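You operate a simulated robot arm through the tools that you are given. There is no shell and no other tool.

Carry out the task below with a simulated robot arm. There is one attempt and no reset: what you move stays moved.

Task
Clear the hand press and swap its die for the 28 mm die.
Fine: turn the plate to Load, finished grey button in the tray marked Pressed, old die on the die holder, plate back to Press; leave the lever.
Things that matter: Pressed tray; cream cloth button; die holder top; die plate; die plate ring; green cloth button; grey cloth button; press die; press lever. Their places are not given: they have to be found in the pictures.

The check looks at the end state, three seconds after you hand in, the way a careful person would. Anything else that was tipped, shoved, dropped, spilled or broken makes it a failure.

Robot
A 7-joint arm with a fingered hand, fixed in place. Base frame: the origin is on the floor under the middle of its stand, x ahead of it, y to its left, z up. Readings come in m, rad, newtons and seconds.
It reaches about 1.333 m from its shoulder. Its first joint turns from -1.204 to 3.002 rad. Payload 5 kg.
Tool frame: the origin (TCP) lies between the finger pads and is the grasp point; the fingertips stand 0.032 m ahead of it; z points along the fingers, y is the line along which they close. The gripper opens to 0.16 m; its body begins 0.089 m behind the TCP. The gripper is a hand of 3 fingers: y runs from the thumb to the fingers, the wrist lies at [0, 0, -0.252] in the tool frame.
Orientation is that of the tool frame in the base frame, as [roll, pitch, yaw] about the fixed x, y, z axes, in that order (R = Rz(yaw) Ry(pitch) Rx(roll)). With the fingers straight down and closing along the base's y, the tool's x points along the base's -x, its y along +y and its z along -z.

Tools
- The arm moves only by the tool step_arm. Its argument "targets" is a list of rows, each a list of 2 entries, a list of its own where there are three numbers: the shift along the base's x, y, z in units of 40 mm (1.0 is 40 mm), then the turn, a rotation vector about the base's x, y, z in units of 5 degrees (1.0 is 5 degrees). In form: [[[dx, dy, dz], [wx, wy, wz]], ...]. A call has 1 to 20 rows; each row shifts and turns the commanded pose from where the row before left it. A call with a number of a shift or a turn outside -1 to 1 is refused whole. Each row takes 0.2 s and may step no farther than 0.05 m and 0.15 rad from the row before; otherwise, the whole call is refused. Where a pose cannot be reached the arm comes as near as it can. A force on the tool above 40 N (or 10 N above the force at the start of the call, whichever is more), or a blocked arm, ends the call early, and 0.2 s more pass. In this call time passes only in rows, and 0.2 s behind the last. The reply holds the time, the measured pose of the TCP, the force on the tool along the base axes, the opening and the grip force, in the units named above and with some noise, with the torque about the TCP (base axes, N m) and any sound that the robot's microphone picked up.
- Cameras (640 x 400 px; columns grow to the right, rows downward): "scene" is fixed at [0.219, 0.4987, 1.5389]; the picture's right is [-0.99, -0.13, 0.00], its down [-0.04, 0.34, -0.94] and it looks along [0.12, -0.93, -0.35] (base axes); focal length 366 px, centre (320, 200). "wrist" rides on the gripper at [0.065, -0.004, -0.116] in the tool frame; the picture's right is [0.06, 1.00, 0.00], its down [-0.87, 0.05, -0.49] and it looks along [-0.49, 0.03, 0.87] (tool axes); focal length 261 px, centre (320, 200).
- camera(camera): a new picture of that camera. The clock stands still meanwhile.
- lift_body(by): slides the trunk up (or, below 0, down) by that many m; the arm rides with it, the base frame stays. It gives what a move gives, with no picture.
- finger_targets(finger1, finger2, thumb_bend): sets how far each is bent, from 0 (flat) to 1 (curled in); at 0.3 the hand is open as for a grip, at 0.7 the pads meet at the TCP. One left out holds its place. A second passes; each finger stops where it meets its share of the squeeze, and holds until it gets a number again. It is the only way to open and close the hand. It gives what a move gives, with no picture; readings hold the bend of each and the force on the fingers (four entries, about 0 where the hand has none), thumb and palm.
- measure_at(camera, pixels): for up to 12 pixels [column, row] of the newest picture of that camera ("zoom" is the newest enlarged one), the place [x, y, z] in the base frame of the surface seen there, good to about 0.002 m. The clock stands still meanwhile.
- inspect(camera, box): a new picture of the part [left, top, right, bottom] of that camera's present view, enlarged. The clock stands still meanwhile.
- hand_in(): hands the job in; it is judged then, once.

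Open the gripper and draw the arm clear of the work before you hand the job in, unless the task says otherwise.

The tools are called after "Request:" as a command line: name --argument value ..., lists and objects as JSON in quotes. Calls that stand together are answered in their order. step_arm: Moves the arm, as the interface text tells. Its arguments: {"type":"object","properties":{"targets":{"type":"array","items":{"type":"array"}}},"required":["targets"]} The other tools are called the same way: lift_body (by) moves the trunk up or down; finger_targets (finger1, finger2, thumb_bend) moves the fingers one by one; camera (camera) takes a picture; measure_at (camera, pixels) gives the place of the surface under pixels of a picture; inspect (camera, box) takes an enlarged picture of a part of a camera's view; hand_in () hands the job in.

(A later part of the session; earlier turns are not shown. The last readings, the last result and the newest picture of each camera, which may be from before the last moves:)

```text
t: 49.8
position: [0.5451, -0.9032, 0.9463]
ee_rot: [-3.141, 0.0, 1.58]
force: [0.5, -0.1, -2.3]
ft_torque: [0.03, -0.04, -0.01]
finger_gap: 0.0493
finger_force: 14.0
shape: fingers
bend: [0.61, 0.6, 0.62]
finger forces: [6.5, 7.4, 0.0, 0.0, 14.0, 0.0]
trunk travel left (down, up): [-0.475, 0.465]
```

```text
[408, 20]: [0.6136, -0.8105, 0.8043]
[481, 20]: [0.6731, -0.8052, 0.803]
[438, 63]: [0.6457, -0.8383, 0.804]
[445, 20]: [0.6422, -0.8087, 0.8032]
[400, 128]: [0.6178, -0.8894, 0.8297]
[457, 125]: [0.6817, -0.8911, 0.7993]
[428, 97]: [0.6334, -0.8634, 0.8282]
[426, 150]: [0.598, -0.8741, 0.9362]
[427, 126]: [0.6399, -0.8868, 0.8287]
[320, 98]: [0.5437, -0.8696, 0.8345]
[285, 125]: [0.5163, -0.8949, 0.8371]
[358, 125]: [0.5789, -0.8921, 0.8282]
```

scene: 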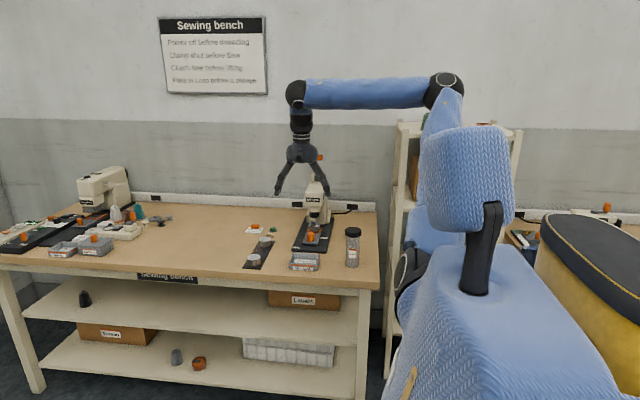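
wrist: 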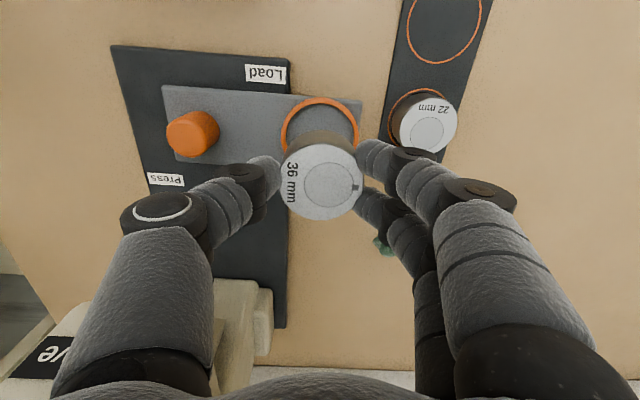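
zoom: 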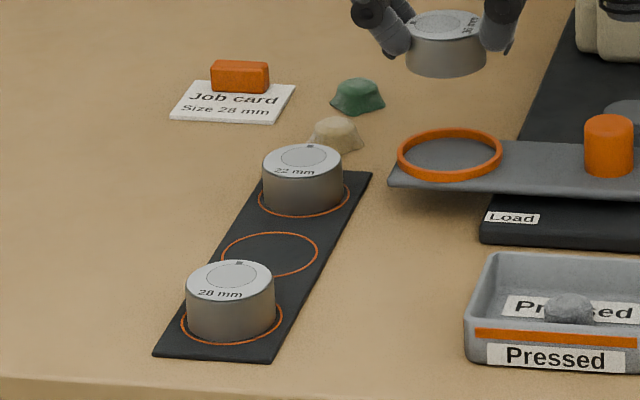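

Slot centre is (0.639,-0.809), holder surface ≈0.806. I carry the die over it and lower to just above the surface.

Request:
step_arm --targets '[[[0.587, 0.594, 0], [0, 0, 0]], [[0.587, 0.594, 0], [0, 0, 0]], [[0.587, 0.594, 0], [0, 0, 0]], [[0.587, 0.594, 0], [0, 0, 0]], [[0, 0, -0.5], [0, 0, 0]], [[0, 0, -0.5], [0, 0, 0]], [[0, 0, -0.5], [0, 0, 0]], [[0, 0, -0.4], [0, 0, 0]]]'

Request:
camera --camera "wrist"

Request:
inspect --camera "scene" --box '[235, 215, 300, 275]'

```text
t: 51.6
position: [0.6407, -0.8093, 0.8678]
ee_rot: [-3.141, 0.0, 1.579]
force: [0.7, 0.4, -3.1]
ft_torque: [0.02, 0.0, 0.02]
finger_gap: 0.049
finger_force: 14.1
shape: fingers
bend: [0.61, 0.6, 0.62]
finger forces: [6.6, 7.6, 0.0, 0.0, 13.8, 0.1]
trunk travel left (down, up): [-0.475, 0.465]
```

```text
taken
```

wrist: 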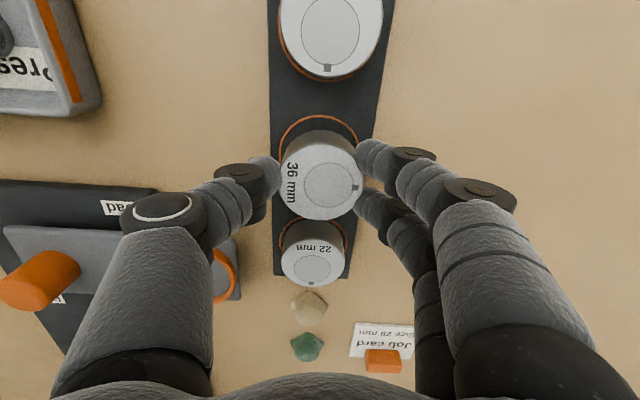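

```text
6.67 times, centred on (268, 245) of scene
```

zoom: 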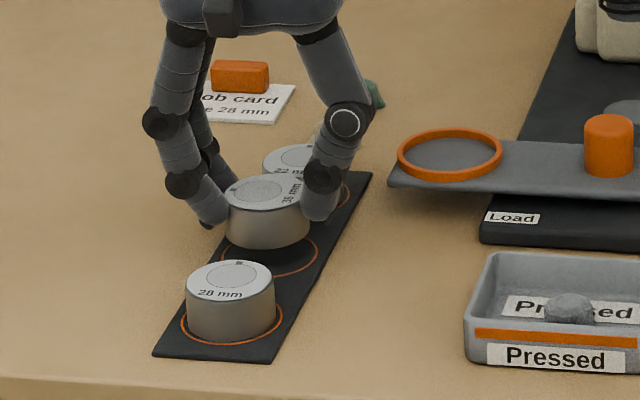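

Die hangs ~13 mm above the ring, nearly centred (ring about 1.5 mm to −x). I correct and lower gently to contact.

Request:
step_arm --targets '[[[-0.04, 0, -0.13], [0, 0, 0]], [[0, 0, -0.1], [0, 0, 0]]]'

Request:
inspect --camera "wrist" --box '[250, 90, 400, 220]'

Request:
inspect --camera "scene" --box '[245, 225, 290, 265]'

```text
t: 52.2
position: [0.6395, -0.8082, 0.8612]
ee_rot: [-3.141, 0.0, 1.579]
force: [-0.2, 0.0, -2.1]
ft_torque: [0.03, 0.04, -0.03]
finger_gap: 0.0491
finger_force: 14.4
shape: fingers
bend: [0.61, 0.6, 0.62]
finger forces: [6.6, 7.7, 0.0, 0.1, 13.7, 0.0]
trunk travel left (down, up): [-0.475, 0.465]
```

```text
3.08 times, centred on (325, 155) of wrist
```

zoom: 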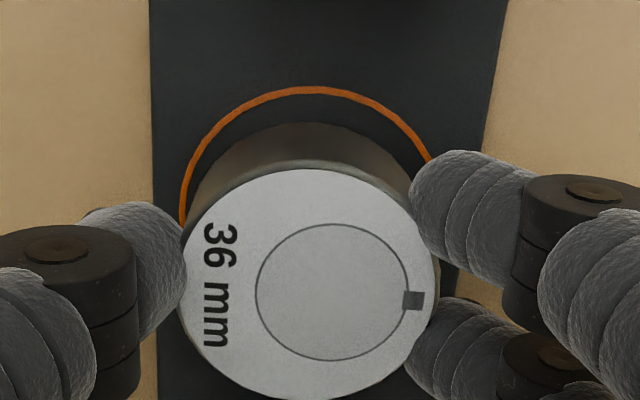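

```text
10.00 times, centred on (268, 245) of scene
```

zoom: 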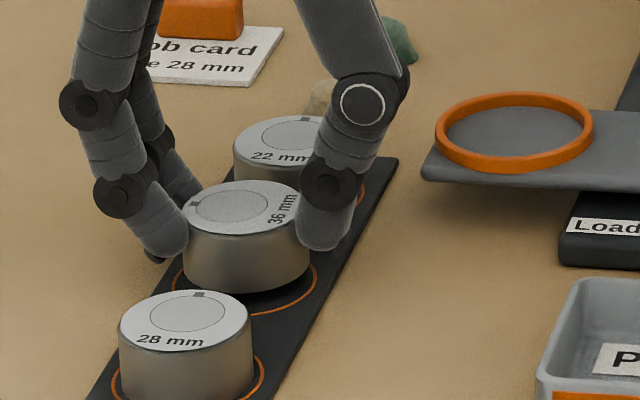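

About 6 mm remain. I lower in small steps until the surface takes the weight.

Request:
step_arm --targets '[[[0, 0, -0.07], [0, 0, 0]], [[0, 0, -0.05], [0, 0, 0]]]'

Request:
inspect --camera "scene" --box '[245, 225, 290, 265]'

```text
t: 52.8
position: [0.6384, -0.8089, 0.8562]
ee_rot: [3.141, 0.001, 1.579]
force: [0.1, 0.5, -3.1]
ft_torque: [0.01, 0.01, 0.0]
finger_gap: 0.0488
finger_force: 14.4
shape: fingers
bend: [0.61, 0.6, 0.62]
finger forces: [6.6, 7.8, 0.0, 0.0, 13.7, 0.0]
trunk travel left (down, up): [-0.475, 0.465]
```

```text
10.00 times, centred on (268, 245) of scene
```

zoom: 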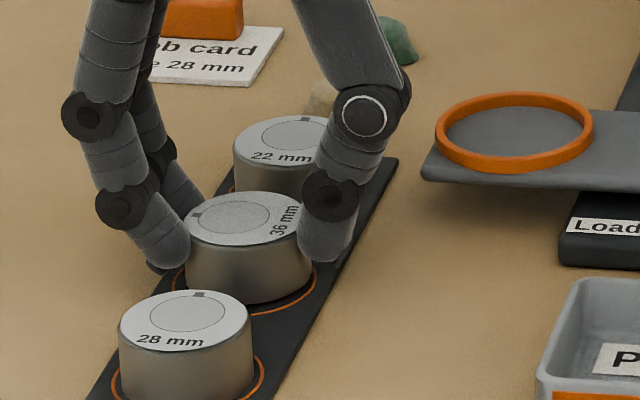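

Nearly down; still hanging (−3.1 N). I lower a bit more.

Request:
step_arm --targets '[[[0, 0, -0.04], [0, 0, 0]]]'

Request:
step_arm --targets '[[[0, 0, -0.03], [0, 0, 0]]]'

```text
t: 53.2
position: [0.637, -0.8099, 0.8527]
ee_rot: [-3.141, 0.0, 1.581]
force: [0.4, -0.3, -2.5]
ft_torque: [0.05, 0.0, 0.02]
finger_gap: 0.0488
finger_force: 13.7
shape: fingers
bend: [0.61, 0.6, 0.62]
finger forces: [6.6, 7.7, 0.0, 0.0, 13.7, 0.1]
trunk travel left (down, up): [-0.475, 0.465]
```

```text
t: 53.6
position: [0.638, -0.8099, 0.8521]
ee_rot: [-3.14, 0.001, 1.579]
force: [-0.7, -0.9, -2.3]
ft_torque: [0.0, -0.02, 0.0]
finger_gap: 0.0488
finger_force: 14.5
shape: fingers
bend: [0.61, 0.6, 0.62]
finger forces: [6.6, 7.9, 0.0, 0.0, 13.8, 0.1]
trunk travel left (down, up): [-0.475, 0.465]
```

Force not yet relieved; another small step and a close look.

Request:
step_arm --targets '[[[0, 0, -0.03], [0, 0, 0]]]'

Request:
inspect --camera "scene" --box '[245, 225, 290, 265]'

```text
t: 54.0
position: [0.6373, -0.8085, 0.8522]
ee_rot: [3.141, -0.001, 1.58]
force: [0.0, -3.4, 4.2]
ft_torque: [-0.07, 0.02, 0.01]
finger_gap: 0.0488
finger_force: 15.0
shape: fingers
bend: [0.61, 0.6, 0.62]
finger forces: [6.9, 8.9, 0.0, 0.1, 14.6, 0.0]
trunk travel left (down, up): [-0.475, 0.465]
```

```text
10.00 times, centred on (268, 245) of scene
```

zoom: 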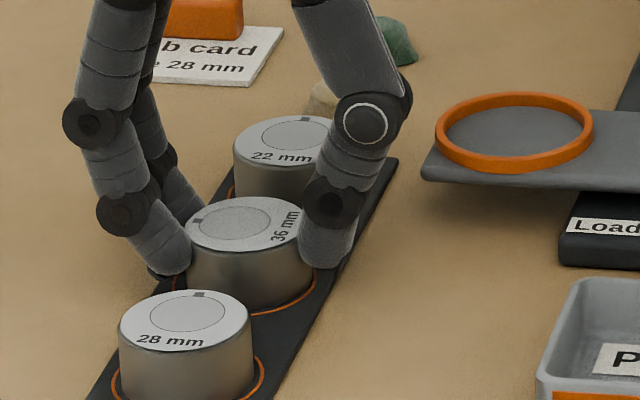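

The holder now carries the die (+4.2 N). I release gently and rise.

Request:
finger_targets --finger1 0.57 --finger2 0.57 --thumb_bend 0.57

Request:
finger_targets --finger1 0.52 --finger2 0.52 --thumb_bend 0.52

Request:
step_arm --targets '[[[0, 0, 0.3], [0, 0, 0]], [[0, 0, 0.7], [0, 0, 0]], [[0, 0, 0.8], [0, 0, 0]], [[0, 0, 0.6], [0, 0, 0]]]'

Request:
camera --camera "wrist"

Request:
inspect --camera "scene" --box '[235, 215, 300, 275]'

```text
t: 55.0
position: [0.6372, -0.8083, 0.8515]
ee_rot: [-3.141, 0.001, 1.579]
force: [-0.2, 0.1, -0.2]
ft_torque: [-0.02, 0.0, 0.03]
finger_gap: 0.0624
finger_force: 0.1
shape: fingers
bend: [0.56, 0.56, 0.56]
finger forces: [0.0, 0.0, 0.1, 0.0, 0.0, 0.0]
trunk travel left (down, up): [-0.475, 0.465]
```

```text
t: 56.0
position: [0.6377, -0.8084, 0.8518]
ee_rot: [-3.14, 0.0, 1.58]
force: [0.2, 0.0, -0.1]
ft_torque: [-0.04, -0.03, 0.0]
finger_gap: 0.0783
finger_force: 0.0
shape: fingers
bend: [0.52, 0.52, 0.52]
finger forces: [0.0, 0.2, 0.0, 0.0, 0.1, 0.0]
trunk travel left (down, up): [-0.475, 0.465]
```

```text
t: 57.0
position: [0.6378, -0.8088, 0.9464]
ee_rot: [-3.141, 0.0, 1.579]
force: [0.1, -0.3, -0.2]
ft_torque: [0.01, 0.0, 0.04]
finger_gap: 0.0785
finger_force: 0.1
shape: fingers
bend: [0.52, 0.52, 0.52]
finger forces: [0.0, 0.0, 0.0, 0.0, 0.0, 0.0]
trunk travel left (down, up): [-0.475, 0.465]
```

```text
taken
```

wrist: 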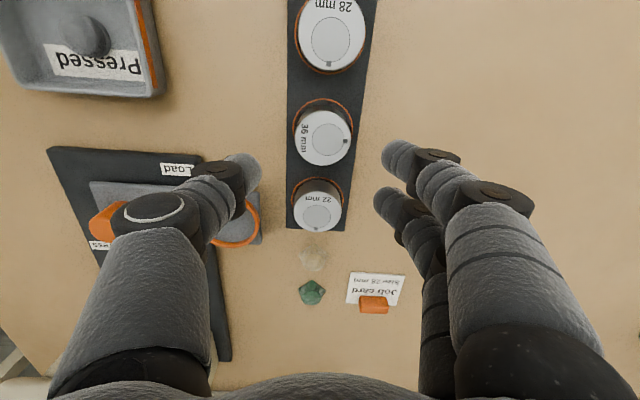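

```text
6.67 times, centred on (268, 245) of scene
```

zoom: 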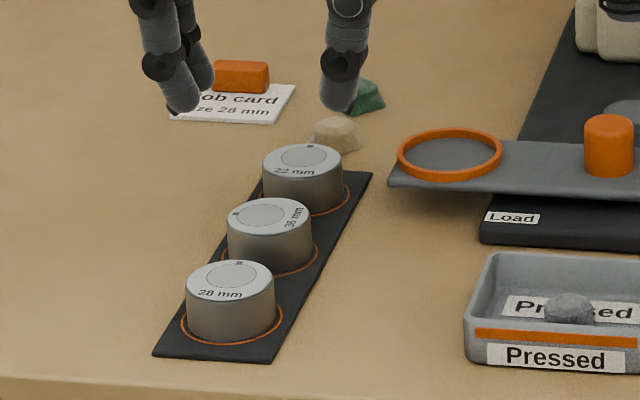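

The 36 mm die stands in the middle circle of the holder. Now I move above the 28 mm die at about (0.638,-0.729).

Request:
step_arm --targets '[[[0, 0.7, 0], [0, 0, 0]], [[0, 0.7, 0], [0, 0, 0]], [[0, 0.6, 0], [0, 0, 0]]]'

Request:
camera --camera "wrist"

Request:
inspect --camera "wrist" --box '[260, 60, 400, 200]'

```text
t: 57.8
position: [0.6364, -0.729, 0.9482]
ee_rot: [3.141, 0.0, 1.579]
force: [0.5, -0.1, 0.0]
ft_torque: [-0.02, -0.02, -0.03]
finger_gap: 0.0784
finger_force: 0.1
shape: fingers
bend: [0.52, 0.52, 0.52]
finger forces: [0.0, 0.0, 0.0, 0.0, 0.0, 0.1]
trunk travel left (down, up): [-0.475, 0.465]
```

```text
taken
```

wrist: 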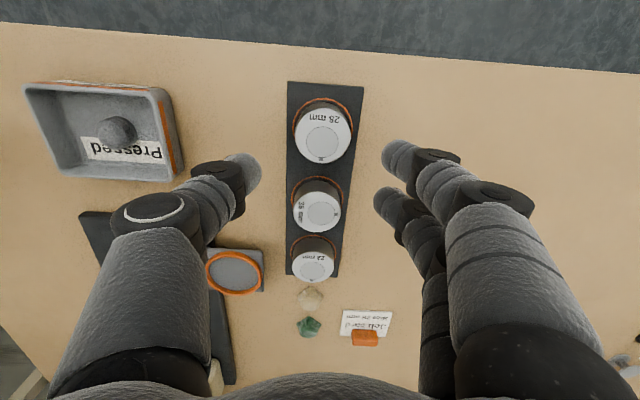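

```text
2.86 times, centred on (330, 130) of wrist
```

zoom: 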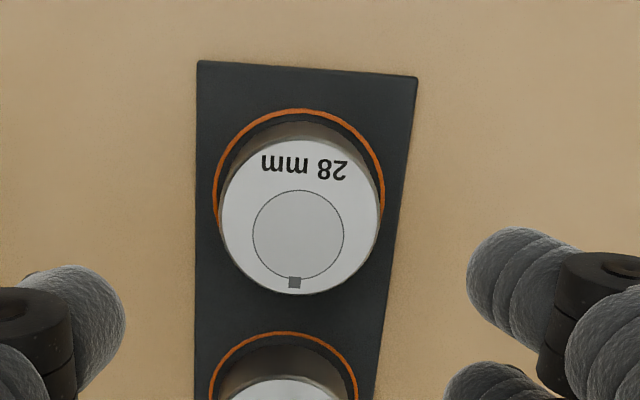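

The "28 mm" label is legible; I measure its rim for the centre.

Request:
measure_at --camera "zoom" --pixels '[[226, 218], [375, 218], [300, 144], [298, 288], [299, 235], [215, 180], [383, 180], [298, 112], [205, 300], [388, 300]]'

```text
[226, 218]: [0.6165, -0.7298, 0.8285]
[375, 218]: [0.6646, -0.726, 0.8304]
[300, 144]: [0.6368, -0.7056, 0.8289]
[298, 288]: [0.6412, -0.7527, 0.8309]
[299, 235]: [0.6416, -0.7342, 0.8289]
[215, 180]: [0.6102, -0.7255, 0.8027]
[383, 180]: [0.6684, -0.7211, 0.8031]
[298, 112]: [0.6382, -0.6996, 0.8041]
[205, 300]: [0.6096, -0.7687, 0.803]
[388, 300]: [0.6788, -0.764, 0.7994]
```

28 mm die centre (0.6395,-0.729). I descend around it to TCP z≈0.855.

Request:
step_arm --targets '[[[0.07, 0, -0.6], [0, 0, 0]], [[0, 0, -0.6], [0, 0, 0]], [[0, 0, -0.6], [0, 0, 0]], [[0, 0, -0.52], [0, 0, 0]]]'

Request:
finger_targets --finger1 0.57 --finger2 0.57 --thumb_bend 0.57

Request:
camera --camera "wrist"

Request:
inspect --camera "scene" --box '[235, 225, 295, 275]'

```text
t: 58.8
position: [0.6407, -0.7281, 0.8534]
ee_rot: [3.141, 0.0, 1.581]
force: [-0.3, -0.7, -1.1]
ft_torque: [0.0, 0.02, -0.02]
finger_gap: 0.0785
finger_force: 0.1
shape: fingers
bend: [0.52, 0.52, 0.52]
finger forces: [0.1, 0.1, 0.0, 0.0, 0.0, 0.0]
trunk travel left (down, up): [-0.475, 0.465]
```

```text
t: 59.8
position: [0.6403, -0.7292, 0.8557]
ee_rot: [-3.141, -0.001, 1.58]
force: [-0.4, 0.0, 0.5]
ft_torque: [0.01, -0.02, -0.02]
finger_gap: 0.0639
finger_force: 0.1
shape: fingers
bend: [0.56, 0.56, 0.56]
finger forces: [0.1, 0.0, 0.1, 0.0, 0.0, 0.0]
trunk travel left (down, up): [-0.475, 0.465]
```

```text
taken
```

wrist: 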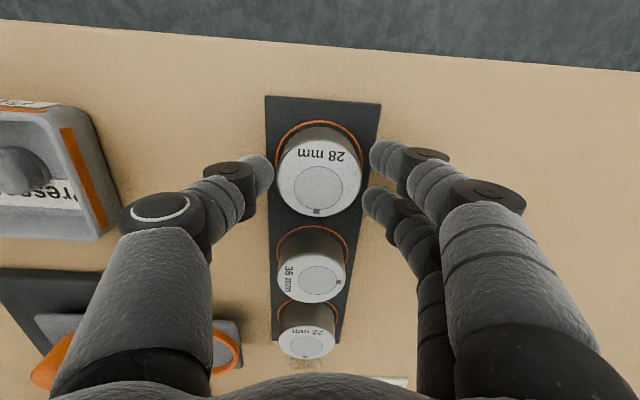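

```text
8.00 times, centred on (265, 250) of scene
```

zoom: 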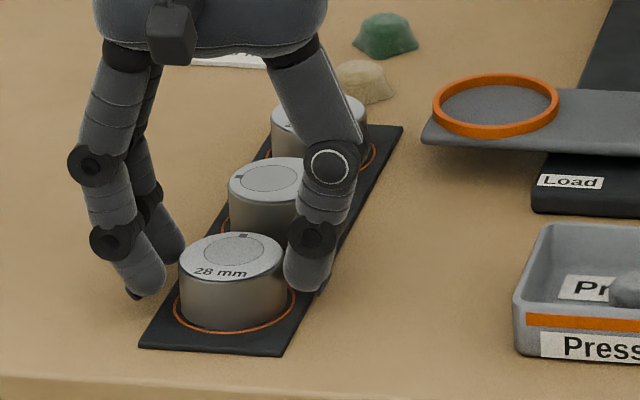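

The digits straddle the 28 mm die evenly. I close and tighten, then lift slightly.

Request:
finger_targets --finger1 0.61 --finger2 0.61 --thumb_bend 0.61

Request:
finger_targets --finger1 0.67 --finger2 0.67 --thumb_bend 0.67

Request:
step_arm --targets '[[[0, 0, 0.15], [0, 0, 0]], [[0, 0, 0.4], [0, 0, 0]], [[0, 0, 0.6], [0, 0, 0]], [[0, 0, 0.8], [0, 0, 0]], [[0, 0, 0.4], [0, 0, 0]]]'

Request:
camera --camera "wrist"

Request:
inspect --camera "scene" --box '[235, 205, 320, 275]'

```text
t: 60.8
position: [0.6419, -0.7289, 0.856]
ee_rot: [-3.141, 0.001, 1.58]
force: [0.0, 0.3, -0.5]
ft_torque: [0.03, -0.02, 0.01]
finger_gap: 0.052
finger_force: 4.5
shape: fingers
bend: [0.59, 0.59, 0.59]
finger forces: [1.5, 1.9, 0.0, 0.0, 3.9, 0.0]
trunk travel left (down, up): [-0.475, 0.465]
```

```text
t: 61.8
position: [0.6412, -0.7283, 0.8538]
ee_rot: [3.141, 0.001, 1.579]
force: [-0.1, 0.4, -0.2]
ft_torque: [-0.02, -0.05, 0.0]
finger_gap: 0.0499
finger_force: 14.0
shape: fingers
bend: [0.61, 0.6, 0.62]
finger forces: [6.4, 7.2, 0.1, 0.0, 13.9, 0.1]
trunk travel left (down, up): [-0.475, 0.465]
```

```text
t: 63.0
position: [0.6403, -0.729, 0.9484]
ee_rot: [3.142, 0.001, 1.579]
force: [-0.4, -0.3, -2.8]
ft_torque: [-0.01, 0.03, -0.01]
finger_gap: 0.0496
finger_force: 14.3
shape: fingers
bend: [0.61, 0.6, 0.62]
finger forces: [6.7, 7.3, 0.0, 0.0, 13.8, 0.0]
trunk travel left (down, up): [-0.475, 0.465]
```

```text
taken
```

wrist: 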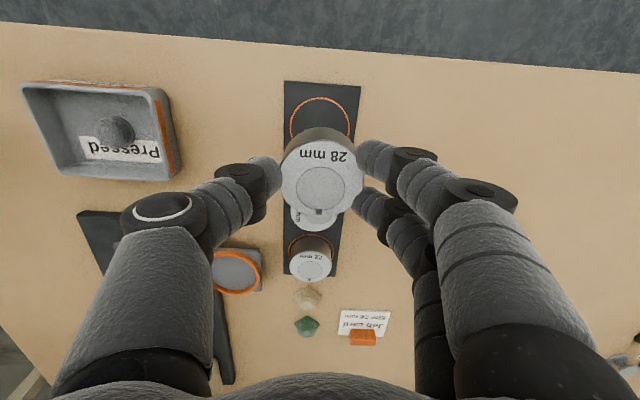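

```text
5.71 times, centred on (278, 240) of scene
```

zoom: 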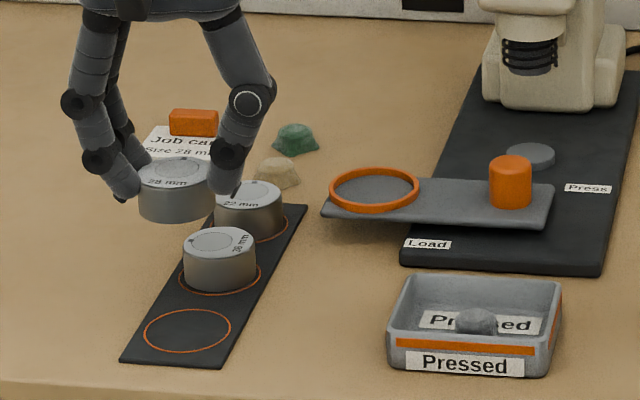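

28 mm die held. I carry it to the plate ring, turning the hand +90° so its label faces the knob as the old die's did (and ready for the later knob twist).

Request:
step_arm --targets '[[[-0.1324, -0.2437, 0], [0, 0, 1]], [[-0.1324, -0.2437, 0], [0, 0, 1]], [[-0.1324, -0.2437, 0], [0, 0, 1]], [[-0.1324, -0.2437, 0], [0, 0, 1]], [[-0.1324, -0.2437, 0], [0, 0, 1]], [[-0.1324, -0.2437, 0], [0, 0, 1]], [[-0.1324, -0.2437, 0], [0, 0, 1]], [[-0.1324, -0.2437, 0], [0, 0, 1]], [[-0.1324, -0.2437, 0], [0, 0, 1]], [[-0.1324, -0.2437, 0], [0, 0, 1]], [[-0.1324, -0.2437, 0], [0, 0, 1]], [[-0.1324, -0.2437, 0], [0, 0, 1]], [[-0.1324, -0.2437, 0], [0, 0, 1]], [[-0.1324, -0.2437, 0], [0, 0, 1]], [[-0.1324, -0.2437, 0], [0, 0, 1]], [[-0.1324, -0.2437, 0], [0, 0, 1]], [[-0.1324, -0.2437, 0], [0, 0, 1]], [[-0.1324, -0.2437, 0], [0, 0, 0.9]]]'

Request:
camera --camera "wrist"

Request:
inspect --camera "scene" --box '[250, 190, 350, 260]'

```text
t: 66.8
position: [0.5455, -0.9037, 0.9485]
ee_rot: [3.139, 0.0, -3.14]
force: [-0.1, 1.0, -3.3]
ft_torque: [0.03, -0.02, -0.02]
finger_gap: 0.0497
finger_force: 13.7
shape: fingers
bend: [0.61, 0.6, 0.62]
finger forces: [6.9, 7.3, 0.0, 0.0, 13.6, 0.1]
trunk travel left (down, up): [-0.475, 0.465]
```

```text
taken
```

wrist: 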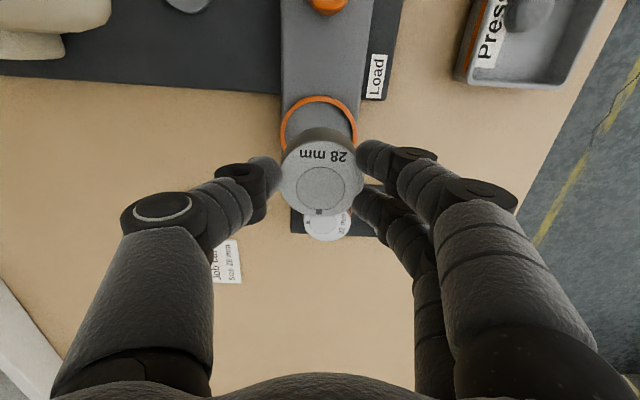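

```text
5.71 times, centred on (300, 225) of scene
```

zoom: 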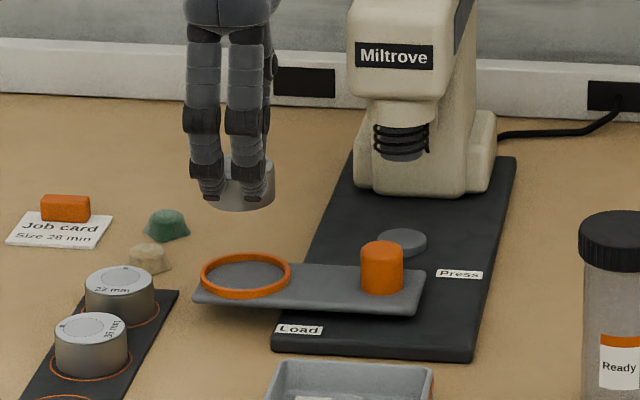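

Die hangs over the ring. I measure the empty ring exactly in the scene view.

Request:
inspect --camera "scene" --box '[282, 228, 318, 250]'

Request:
measure_at --camera "zoom" --pixels '[[187, 160], [200, 150], [195, 165], [180, 160], [50, 160], [320, 160], [190, 115], [190, 205], [330, 175], [60, 150], [150, 160], [250, 160]]'

```text
16.00 times, centred on (300, 239) of scene
```

zoom: 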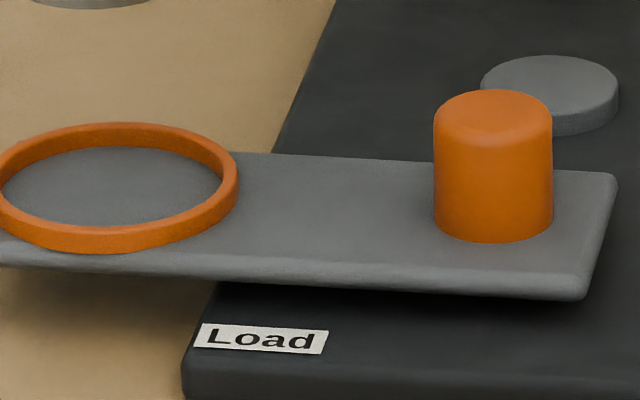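

```text
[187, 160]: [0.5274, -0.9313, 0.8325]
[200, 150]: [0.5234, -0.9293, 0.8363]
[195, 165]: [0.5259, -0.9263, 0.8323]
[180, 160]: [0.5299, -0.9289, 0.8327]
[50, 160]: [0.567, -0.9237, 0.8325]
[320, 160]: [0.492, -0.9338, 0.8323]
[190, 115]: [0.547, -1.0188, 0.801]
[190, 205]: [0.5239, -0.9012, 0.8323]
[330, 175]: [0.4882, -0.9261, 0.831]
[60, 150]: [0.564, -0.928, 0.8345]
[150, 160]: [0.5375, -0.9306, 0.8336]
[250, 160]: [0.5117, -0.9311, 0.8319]
```

I sample the ring rim itself for its centre.

Request:
measure_at --camera "zoom" --pixels '[[118, 126], [118, 230], [231, 172], [4, 172], [60, 226], [180, 222], [118, 150], [118, 220], [210, 185], [15, 185], [118, 240], [40, 134]]'

```text
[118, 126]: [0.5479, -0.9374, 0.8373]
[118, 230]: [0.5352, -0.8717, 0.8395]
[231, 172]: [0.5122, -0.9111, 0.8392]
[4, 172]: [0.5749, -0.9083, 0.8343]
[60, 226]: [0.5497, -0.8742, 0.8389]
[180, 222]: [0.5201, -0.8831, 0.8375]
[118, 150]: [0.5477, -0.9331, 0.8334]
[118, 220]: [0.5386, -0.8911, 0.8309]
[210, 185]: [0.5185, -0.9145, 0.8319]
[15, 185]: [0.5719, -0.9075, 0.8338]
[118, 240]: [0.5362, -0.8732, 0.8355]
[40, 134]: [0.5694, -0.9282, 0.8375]
```

Ring centre ≈ (0.5445,-0.9045), floor ≈0.832. I trim and lower the die to ~8 mm above the seat.

Request:
step_arm --targets '[[[-0.02, -0.02, -0.5], [0, 0, 0]], [[0, 0, -0.5], [0, 0, 0]], [[0, 0, -0.4], [0, 0, 0]]]'

Request:
inspect --camera "wrist" --box '[250, 90, 400, 220]'

Request:
inspect --camera "scene" --box '[275, 215, 325, 250]'

```text
t: 67.6
position: [0.5452, -0.9053, 0.8903]
ee_rot: [3.138, 0.0, -3.141]
force: [0.2, -0.5, -2.9]
ft_torque: [0.02, 0.03, 0.01]
finger_gap: 0.0497
finger_force: 13.6
shape: fingers
bend: [0.61, 0.6, 0.62]
finger forces: [6.8, 7.6, 0.1, 0.0, 13.7, 0.0]
trunk travel left (down, up): [-0.475, 0.465]
```

```text
3.08 times, centred on (325, 155) of wrist
```

zoom: 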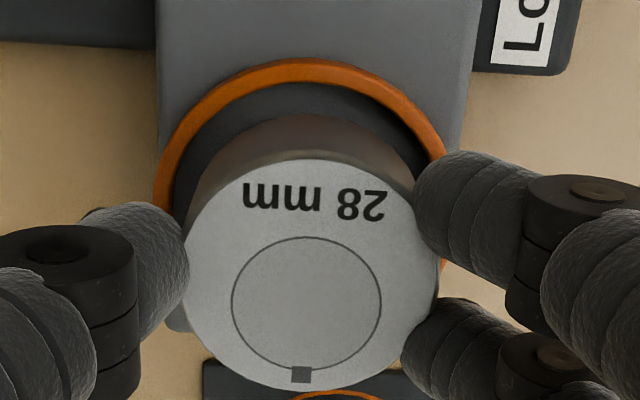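

```text
11.43 times, centred on (300, 232) of scene
```

zoom: 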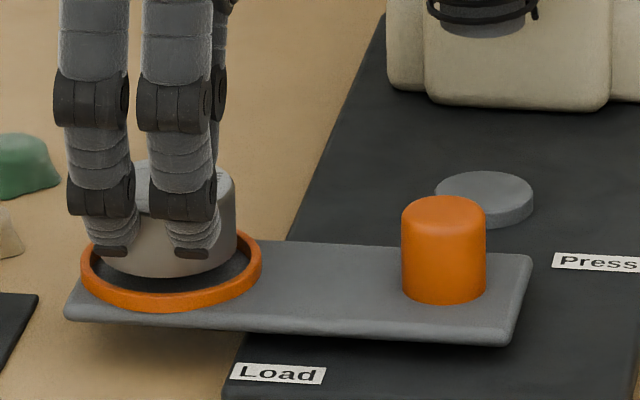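

Well centred (die ~1 mm toward +x). I lower in small steps to seat it.

Request:
step_arm --targets '[[[-0.025, 0, -0.1], [0, 0, 0]], [[0, 0, -0.06], [0, 0, 0]]]'

Request:
step_arm --targets '[[[0, 0, -0.03], [0, 0, 0]]]'

Request:
inspect --camera "scene" --box '[275, 215, 325, 250]'

```text
t: 68.2
position: [0.544, -0.9039, 0.886]
ee_rot: [3.14, 0.0, 3.14]
force: [-1.7, -0.3, -2.9]
ft_torque: [-0.04, 0.02, -0.02]
finger_gap: 0.0495
finger_force: 14.3
shape: fingers
bend: [0.61, 0.6, 0.62]
finger forces: [6.8, 7.5, 0.0, 0.0, 13.7, 0.0]
trunk travel left (down, up): [-0.475, 0.465]
```

```text
t: 68.6
position: [0.5443, -0.9046, 0.8846]
ee_rot: [3.141, 0.0, -3.141]
force: [0.0, 0.8, -2.4]
ft_torque: [0.0, 0.0, 0.03]
finger_gap: 0.0498
finger_force: 14.0
shape: fingers
bend: [0.61, 0.6, 0.62]
finger forces: [6.9, 7.5, 0.0, 0.0, 13.7, 0.1]
trunk travel left (down, up): [-0.475, 0.465]
```

```text
11.43 times, centred on (300, 232) of scene
```

zoom: 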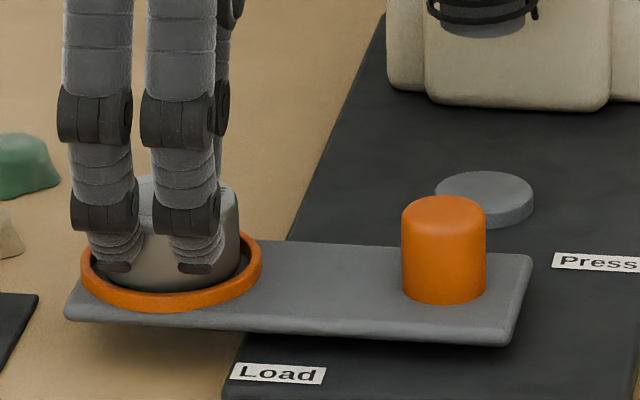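

Die is inside the ring, still hanging. I continue in ~1 mm steps.

Request:
step_arm --targets '[[[0, 0, -0.03], [0, 0, 0]]]'

Request:
step_arm --targets '[[[0, 0, -0.025], [0, 0, 0]]]'

```text
t: 69.0
position: [0.5431, -0.9041, 0.883]
ee_rot: [3.141, 0.0, -3.14]
force: [-0.5, 0.0, -2.9]
ft_torque: [0.01, -0.03, 0.01]
finger_gap: 0.0497
finger_force: 14.3
shape: fingers
bend: [0.61, 0.6, 0.62]
finger forces: [6.8, 7.5, 0.0, 0.0, 13.8, 0.0]
trunk travel left (down, up): [-0.475, 0.465]
```

```text
t: 69.4
position: [0.5437, -0.9043, 0.8822]
ee_rot: [3.142, 0.0, -3.141]
force: [-0.4, 0.5, -2.3]
ft_torque: [0.0, 0.01, 0.0]
finger_gap: 0.0497
finger_force: 14.0
shape: fingers
bend: [0.61, 0.6, 0.62]
finger forces: [6.7, 7.6, 0.1, 0.0, 13.8, 0.1]
trunk travel left (down, up): [-0.475, 0.465]
```

Still hanging at z 0.882; two more small steps.

Request:
step_arm --targets '[[[0, 0, -0.025], [0, 0, 0]]]'

Request:
step_arm --targets '[[[0, 0, -0.025], [0, 0, 0]]]'

Request:
inspect --camera "scene" --box '[275, 215, 325, 250]'

```text
t: 69.8
position: [0.5432, -0.9053, 0.8817]
ee_rot: [3.14, 0.0, -3.141]
force: [0.2, -0.7, -2.9]
ft_torque: [0.02, 0.04, 0.0]
finger_gap: 0.0495
finger_force: 14.6
shape: fingers
bend: [0.61, 0.6, 0.62]
finger forces: [6.8, 7.6, 0.0, 0.1, 13.6, 0.0]
trunk travel left (down, up): [-0.475, 0.465]
```

```text
t: 70.2
position: [0.5434, -0.9048, 0.8798]
ee_rot: [3.141, 0.0, 3.141]
force: [-0.7, 0.9, -1.9]
ft_torque: [-0.01, 0.03, 0.03]
finger_gap: 0.05
finger_force: 14.3
shape: fingers
bend: [0.61, 0.6, 0.62]
finger forces: [6.8, 7.4, 0.0, 0.0, 13.7, 0.0]
trunk travel left (down, up): [-0.475, 0.465]
```

```text
11.43 times, centred on (300, 232) of scene
```

zoom: 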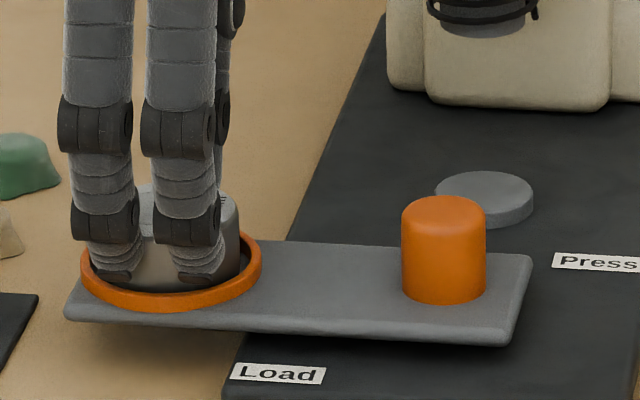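

Tips remain above the ring rim. I continue to contact.

Request:
step_arm --targets '[[[0, 0, -0.025], [0, 0, 0]]]'

Request:
step_arm --targets '[[[0, 0, -0.025], [0, 0, 0]]]'

```text
t: 70.6
position: [0.5453, -0.9046, 0.8803]
ee_rot: [3.141, -0.001, -3.141]
force: [-0.3, 0.6, 1.4]
ft_torque: [0.04, -0.02, 0.06]
finger_gap: 0.0494
finger_force: 14.4
shape: fingers
bend: [0.61, 0.6, 0.62]
finger forces: [7.2, 7.7, 0.0, 0.0, 14.3, 0.1]
trunk travel left (down, up): [-0.475, 0.465]
```

```text
t: 71.0
position: [0.5435, -0.9041, 0.8807]
ee_rot: [3.141, -0.001, -3.141]
force: [-1.9, -0.2, 4.6]
ft_torque: [0.03, 0.01, 0.01]
finger_gap: 0.0495
finger_force: 15.2
shape: fingers
bend: [0.61, 0.61, 0.62]
finger forces: [7.6, 8.2, 0.0, 0.0, 15.0, 0.0]
trunk travel left (down, up): [-0.475, 0.465]
```

The seat takes the load (+4.6 N at z 0.880). I release in two steps and rise.

Request:
finger_targets --finger1 0.57 --finger2 0.57 --thumb_bend 0.57

Request:
finger_targets --finger1 0.52 --finger2 0.52 --thumb_bend 0.52

Request:
step_arm --targets '[[[0, 0, 0.3], [0, 0, 0]], [[0, 0, 0.6], [0, 0, 0]], [[0, 0, 0.7], [0, 0, 0]], [[0, 0, 0.6], [0, 0, 0]]]'

Request:
camera --camera "wrist"

Request:
inspect --camera "scene" --box '[275, 215, 325, 250]'

```text
t: 72.0
position: [0.5431, -0.9045, 0.8791]
ee_rot: [-3.141, 0.0, 3.141]
force: [0.1, -0.9, 0.3]
ft_torque: [0.0, -0.01, 0.0]
finger_gap: 0.0625
finger_force: 0.2
shape: fingers
bend: [0.56, 0.56, 0.56]
finger forces: [0.0, 0.1, 0.1, 0.0, 0.1, 0.0]
trunk travel left (down, up): [-0.475, 0.465]
```

```text
t: 73.0
position: [0.544, -0.9034, 0.8791]
ee_rot: [-3.141, -0.001, 3.14]
force: [0.5, 0.8, 0.8]
ft_torque: [0.0, 0.03, 0.0]
finger_gap: 0.0779
finger_force: 0.1
shape: fingers
bend: [0.52, 0.52, 0.52]
finger forces: [0.0, 0.0, 0.1, 0.0, 0.0, 0.0]
trunk travel left (down, up): [-0.475, 0.465]
```

```text
t: 74.0
position: [0.5418, -0.9042, 0.9687]
ee_rot: [-3.141, 0.001, -3.141]
force: [0.3, 0.5, 0.2]
ft_torque: [0.0, 0.0, 0.04]
finger_gap: 0.0783
finger_force: 0.0
shape: fingers
bend: [0.52, 0.52, 0.52]
finger forces: [0.1, 0.1, 0.0, 0.0, 0.0, 0.0]
trunk travel left (down, up): [-0.475, 0.465]
```

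```text
taken
```

wrist: 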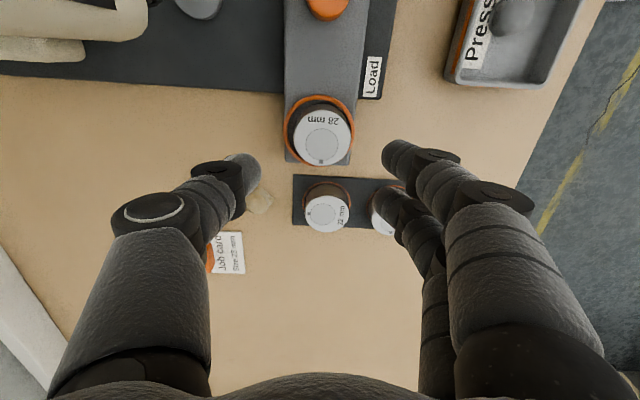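

```text
11.43 times, centred on (300, 232) of scene
```

zoom: 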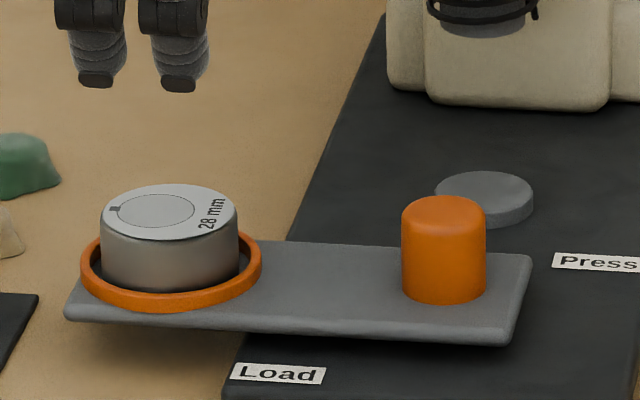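

The 28 mm die sits in the ring. I verify its centring relative to the ring in the wrist view.

Request:
inspect --camera "wrist" --box '[270, 80, 370, 180]'

Request:
measure_at --camera "zoom" --pixels '[[145, 230], [378, 230], [260, 125], [260, 330], [125, 150], [410, 150], [265, 70], [262, 230]]'

```text
4.00 times, centred on (320, 130) of wrist
```

zoom: 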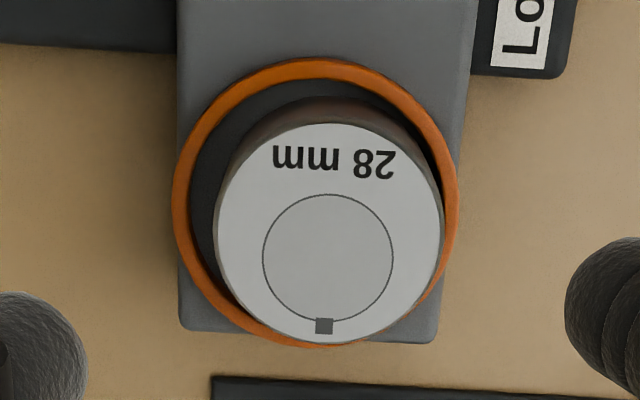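

```text
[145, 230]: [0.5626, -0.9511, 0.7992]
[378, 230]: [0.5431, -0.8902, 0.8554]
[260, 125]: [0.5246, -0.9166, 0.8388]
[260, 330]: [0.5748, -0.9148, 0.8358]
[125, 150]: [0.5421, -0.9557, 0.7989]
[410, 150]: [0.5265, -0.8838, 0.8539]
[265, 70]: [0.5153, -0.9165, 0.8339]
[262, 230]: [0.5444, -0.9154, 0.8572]
```

The die looks ~3 mm toward +y of the ring centre; I check that with scene measurements.

Request:
inspect --camera "scene" --box '[276, 224, 308, 244]'

Request:
camera --camera "wrist"

Request:
measure_at --camera "wrist" --pixels '[[295, 137], [350, 137], [322, 114], [322, 160], [322, 137], [286, 122], [352, 122], [319, 97], [322, 164], [300, 120], [344, 120]]'

```text
16.00 times, centred on (292, 234) of scene
```

zoom: 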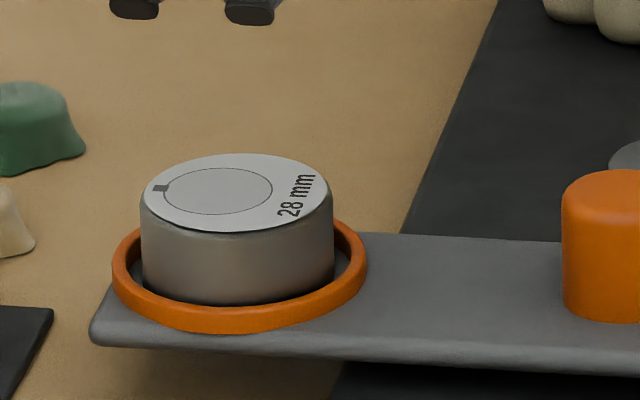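

```text
taken
```

wrist: 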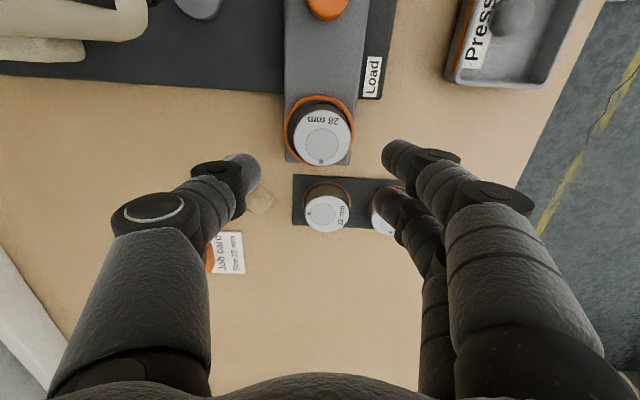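

```text
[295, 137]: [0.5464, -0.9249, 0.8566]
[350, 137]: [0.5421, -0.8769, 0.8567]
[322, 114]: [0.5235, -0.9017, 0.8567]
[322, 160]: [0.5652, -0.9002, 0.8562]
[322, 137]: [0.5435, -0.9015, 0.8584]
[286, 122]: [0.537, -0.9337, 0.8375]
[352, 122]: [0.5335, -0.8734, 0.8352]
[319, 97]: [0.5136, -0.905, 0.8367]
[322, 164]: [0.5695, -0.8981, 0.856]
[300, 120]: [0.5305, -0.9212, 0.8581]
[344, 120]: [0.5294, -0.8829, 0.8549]
```

Die centre (0.5455,-0.901) versus ring (0.545,-0.9035): about 2.5 mm off. I also check the 36 mm die's centring on the holder.

Request:
inspect --camera "scene" --box '[242, 226, 290, 270]'

Request:
measure_at --camera "zoom" --pixels '[[265, 160], [220, 165], [315, 158], [265, 140], [265, 190], [310, 205], [325, 210], [220, 215], [265, 240]]'

```text
9.09 times, centred on (266, 248) of scene
```

zoom: 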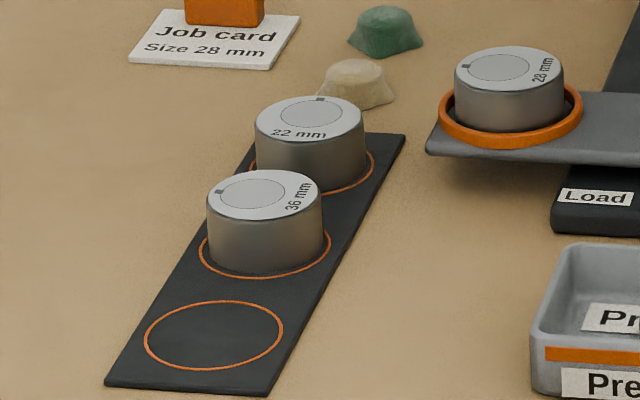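

```text
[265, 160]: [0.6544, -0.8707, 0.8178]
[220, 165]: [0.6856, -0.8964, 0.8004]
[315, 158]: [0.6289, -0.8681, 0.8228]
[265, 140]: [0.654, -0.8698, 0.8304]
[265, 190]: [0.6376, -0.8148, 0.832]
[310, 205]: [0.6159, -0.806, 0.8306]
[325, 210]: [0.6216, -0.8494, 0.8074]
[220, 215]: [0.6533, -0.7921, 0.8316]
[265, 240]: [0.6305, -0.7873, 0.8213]
```

The 36 mm die is well centred on its circle. I re-centre the 28 mm die: shift the hand 2.5 mm toward −y, descend, close lightly so the digits centre it, then release.

Request:
step_arm --targets '[[[0.03, -0.06, -0.6], [0, 0, 0]], [[0, 0, -0.6], [0, 0, 0]], [[0, 0, -0.6], [0, 0, 0]], [[0, 0, -0.38], [0, 0, 0]]]'

Request:
finger_targets --finger1 0.57 --finger2 0.57 --thumb_bend 0.57

Request:
finger_targets --finger1 0.615 --finger2 0.615 --thumb_bend 0.615

```text
t: 75.0
position: [0.5454, -0.9067, 0.8787]
ee_rot: [3.142, 0.001, 3.141]
force: [-0.6, -0.1, 0.0]
ft_torque: [-0.01, -0.02, 0.0]
finger_gap: 0.0787
finger_force: 0.0
shape: fingers
bend: [0.52, 0.52, 0.52]
finger forces: [0.0, 0.0, 0.0, 0.1, 0.0, 0.0]
trunk travel left (down, up): [-0.475, 0.465]
```

```text
t: 76.0
position: [0.5457, -0.9069, 0.8792]
ee_rot: [3.141, -0.001, -3.141]
force: [0.3, 0.1, -0.8]
ft_torque: [0.03, 0.03, 0.02]
finger_gap: 0.0638
finger_force: 0.1
shape: fingers
bend: [0.56, 0.56, 0.56]
finger forces: [0.1, 0.1, 0.0, 0.1, 0.1, 0.1]
trunk travel left (down, up): [-0.475, 0.465]
```

```text
t: 77.0
position: [0.5452, -0.9068, 0.8798]
ee_rot: [-3.141, 0.001, 3.142]
force: [-1.0, -0.3, -0.2]
ft_torque: [-0.04, 0.02, 0.01]
finger_gap: 0.0522
finger_force: 4.8
shape: fingers
bend: [0.59, 0.59, 0.6]
finger forces: [2.2, 2.4, 0.0, 0.0, 3.9, 0.0]
trunk travel left (down, up): [-0.475, 0.465]
```

Light balanced contact (2.2, 2.4, 3.9 N). I release, rise and check the centring.

Request:
finger_targets --finger1 0.57 --finger2 0.57 --thumb_bend 0.57

Request:
finger_targets --finger1 0.52 --finger2 0.52 --thumb_bend 0.52

Request:
step_arm --targets '[[[0, 0, 0.3], [0, 0, 0]], [[0, 0, 0.6], [0, 0, 0]], [[0, 0, 0.7], [0, 0, 0]], [[0, 0, 0.6], [0, 0, 0]]]'

Request:
camera --camera "wrist"

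Request:
inspect --camera "wrist" --box '[270, 80, 370, 180]'

Request:
measure_at --camera "wrist" --pixels '[[295, 137], [350, 137], [322, 114], [322, 160], [322, 137], [286, 122], [352, 122], [319, 97]]'

```text
t: 78.0
position: [0.5439, -0.907, 0.8787]
ee_rot: [3.141, 0.0, 3.141]
force: [0.0, -0.2, 1.0]
ft_torque: [-0.04, 0.04, -0.02]
finger_gap: 0.0625
finger_force: 0.0
shape: fingers
bend: [0.56, 0.56, 0.56]
finger forces: [0.1, 0.1, 0.0, 0.0, 0.0, 0.0]
trunk travel left (down, up): [-0.475, 0.465]
```

```text
t: 79.0
position: [0.5446, -0.907, 0.8799]
ee_rot: [-3.14, 0.0, -3.14]
force: [1.1, -0.9, 0.2]
ft_torque: [-0.01, -0.01, 0.04]
finger_gap: 0.0785
finger_force: 0.0
shape: fingers
bend: [0.52, 0.52, 0.52]
finger forces: [0.0, 0.0, 0.1, 0.1, 0.1, 0.0]
trunk travel left (down, up): [-0.475, 0.465]
```

```text
t: 80.0
position: [0.543, -0.9053, 0.9677]
ee_rot: [3.141, 0.0, -3.142]
force: [-0.4, -0.1, 0.5]
ft_torque: [-0.03, -0.04, 0.0]
finger_gap: 0.0786
finger_force: 0.1
shape: fingers
bend: [0.52, 0.52, 0.52]
finger forces: [0.0, 0.0, 0.1, 0.0, 0.0, 0.1]
trunk travel left (down, up): [-0.475, 0.465]
```

```text
taken
```

wrist: 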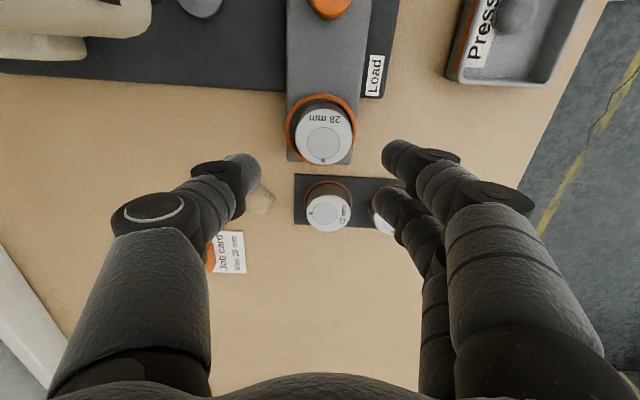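

```text
4.00 times, centred on (320, 130) of wrist
```

zoom: 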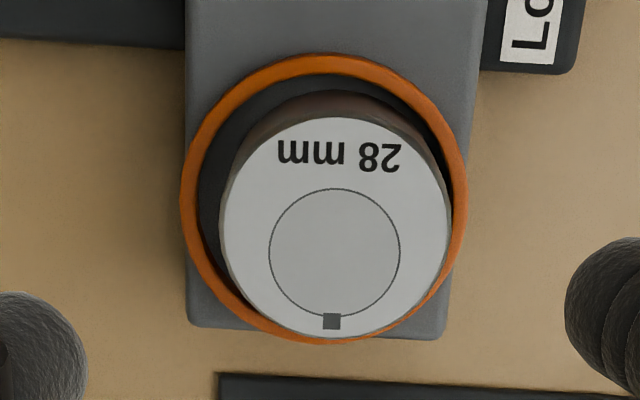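

```text
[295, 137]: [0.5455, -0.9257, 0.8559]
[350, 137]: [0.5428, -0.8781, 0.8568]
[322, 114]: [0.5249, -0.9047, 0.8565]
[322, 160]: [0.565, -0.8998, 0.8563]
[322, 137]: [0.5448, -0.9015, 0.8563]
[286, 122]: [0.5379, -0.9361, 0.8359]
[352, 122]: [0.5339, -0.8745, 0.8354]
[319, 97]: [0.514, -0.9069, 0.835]
```

The light squeeze didn't shift it (fingers just conformed). I grip it again and slide it 2.5 mm toward −y on its seat.

Request:
step_arm --targets '[[[0, 0.04, -0.6], [0, 0, 0]], [[0, 0, -0.6], [0, 0, 0]], [[0, 0, -0.6], [0, 0, 0]], [[0, 0, -0.38], [0, 0, 0]]]'

Request:
finger_targets --finger1 0.58 --finger2 0.58 --thumb_bend 0.58

Request:
finger_targets --finger1 0.64 --finger2 0.64 --thumb_bend 0.64

Request:
step_arm --targets '[[[0, 0, 0.02], [0, 0, 0]], [[0, -0.035, 0], [0, 0, 0]], [[0, -0.035, 0], [0, 0, 0]]]'

```text
t: 81.0
position: [0.5445, -0.9059, 0.8796]
ee_rot: [-3.141, 0.001, -3.141]
force: [0.4, 0.5, 0.1]
ft_torque: [0.01, 0.04, -0.02]
finger_gap: 0.0784
finger_force: 0.1
shape: fingers
bend: [0.52, 0.52, 0.52]
finger forces: [0.1, 0.0, 0.0, 0.0, 0.1, 0.0]
trunk travel left (down, up): [-0.475, 0.465]
```

```text
t: 82.0
position: [0.545, -0.9057, 0.8804]
ee_rot: [3.141, 0.0, 3.141]
force: [-0.5, -0.7, 0.2]
ft_torque: [-0.03, 0.02, -0.02]
finger_gap: 0.0597
finger_force: 0.0
shape: fingers
bend: [0.57, 0.57, 0.57]
finger forces: [0.0, 0.0, 0.1, 0.0, 0.0, 0.0]
trunk travel left (down, up): [-0.475, 0.465]
```

```text
t: 83.0
position: [0.5453, -0.9043, 0.881]
ee_rot: [3.141, 0.0, -3.141]
force: [0.1, 0.6, -0.5]
ft_torque: [0.0, -0.01, -0.04]
finger_gap: 0.0508
finger_force: 9.9
shape: fingers
bend: [0.59, 0.59, 0.61]
finger forces: [4.4, 4.5, 0.0, 0.1, 8.8, 0.1]
trunk travel left (down, up): [-0.475, 0.465]
```

```text
t: 83.8
position: [0.5441, -0.9079, 0.8813]
ee_rot: [-3.141, 0.0, -3.141]
force: [-0.3, -0.2, -0.2]
ft_torque: [-0.04, -0.01, 0.01]
finger_gap: 0.051
finger_force: 7.9
shape: fingers
bend: [0.59, 0.59, 0.61]
finger forces: [4.2, 4.3, 0.0, 0.0, 8.6, 0.0]
trunk travel left (down, up): [-0.475, 0.465]
```

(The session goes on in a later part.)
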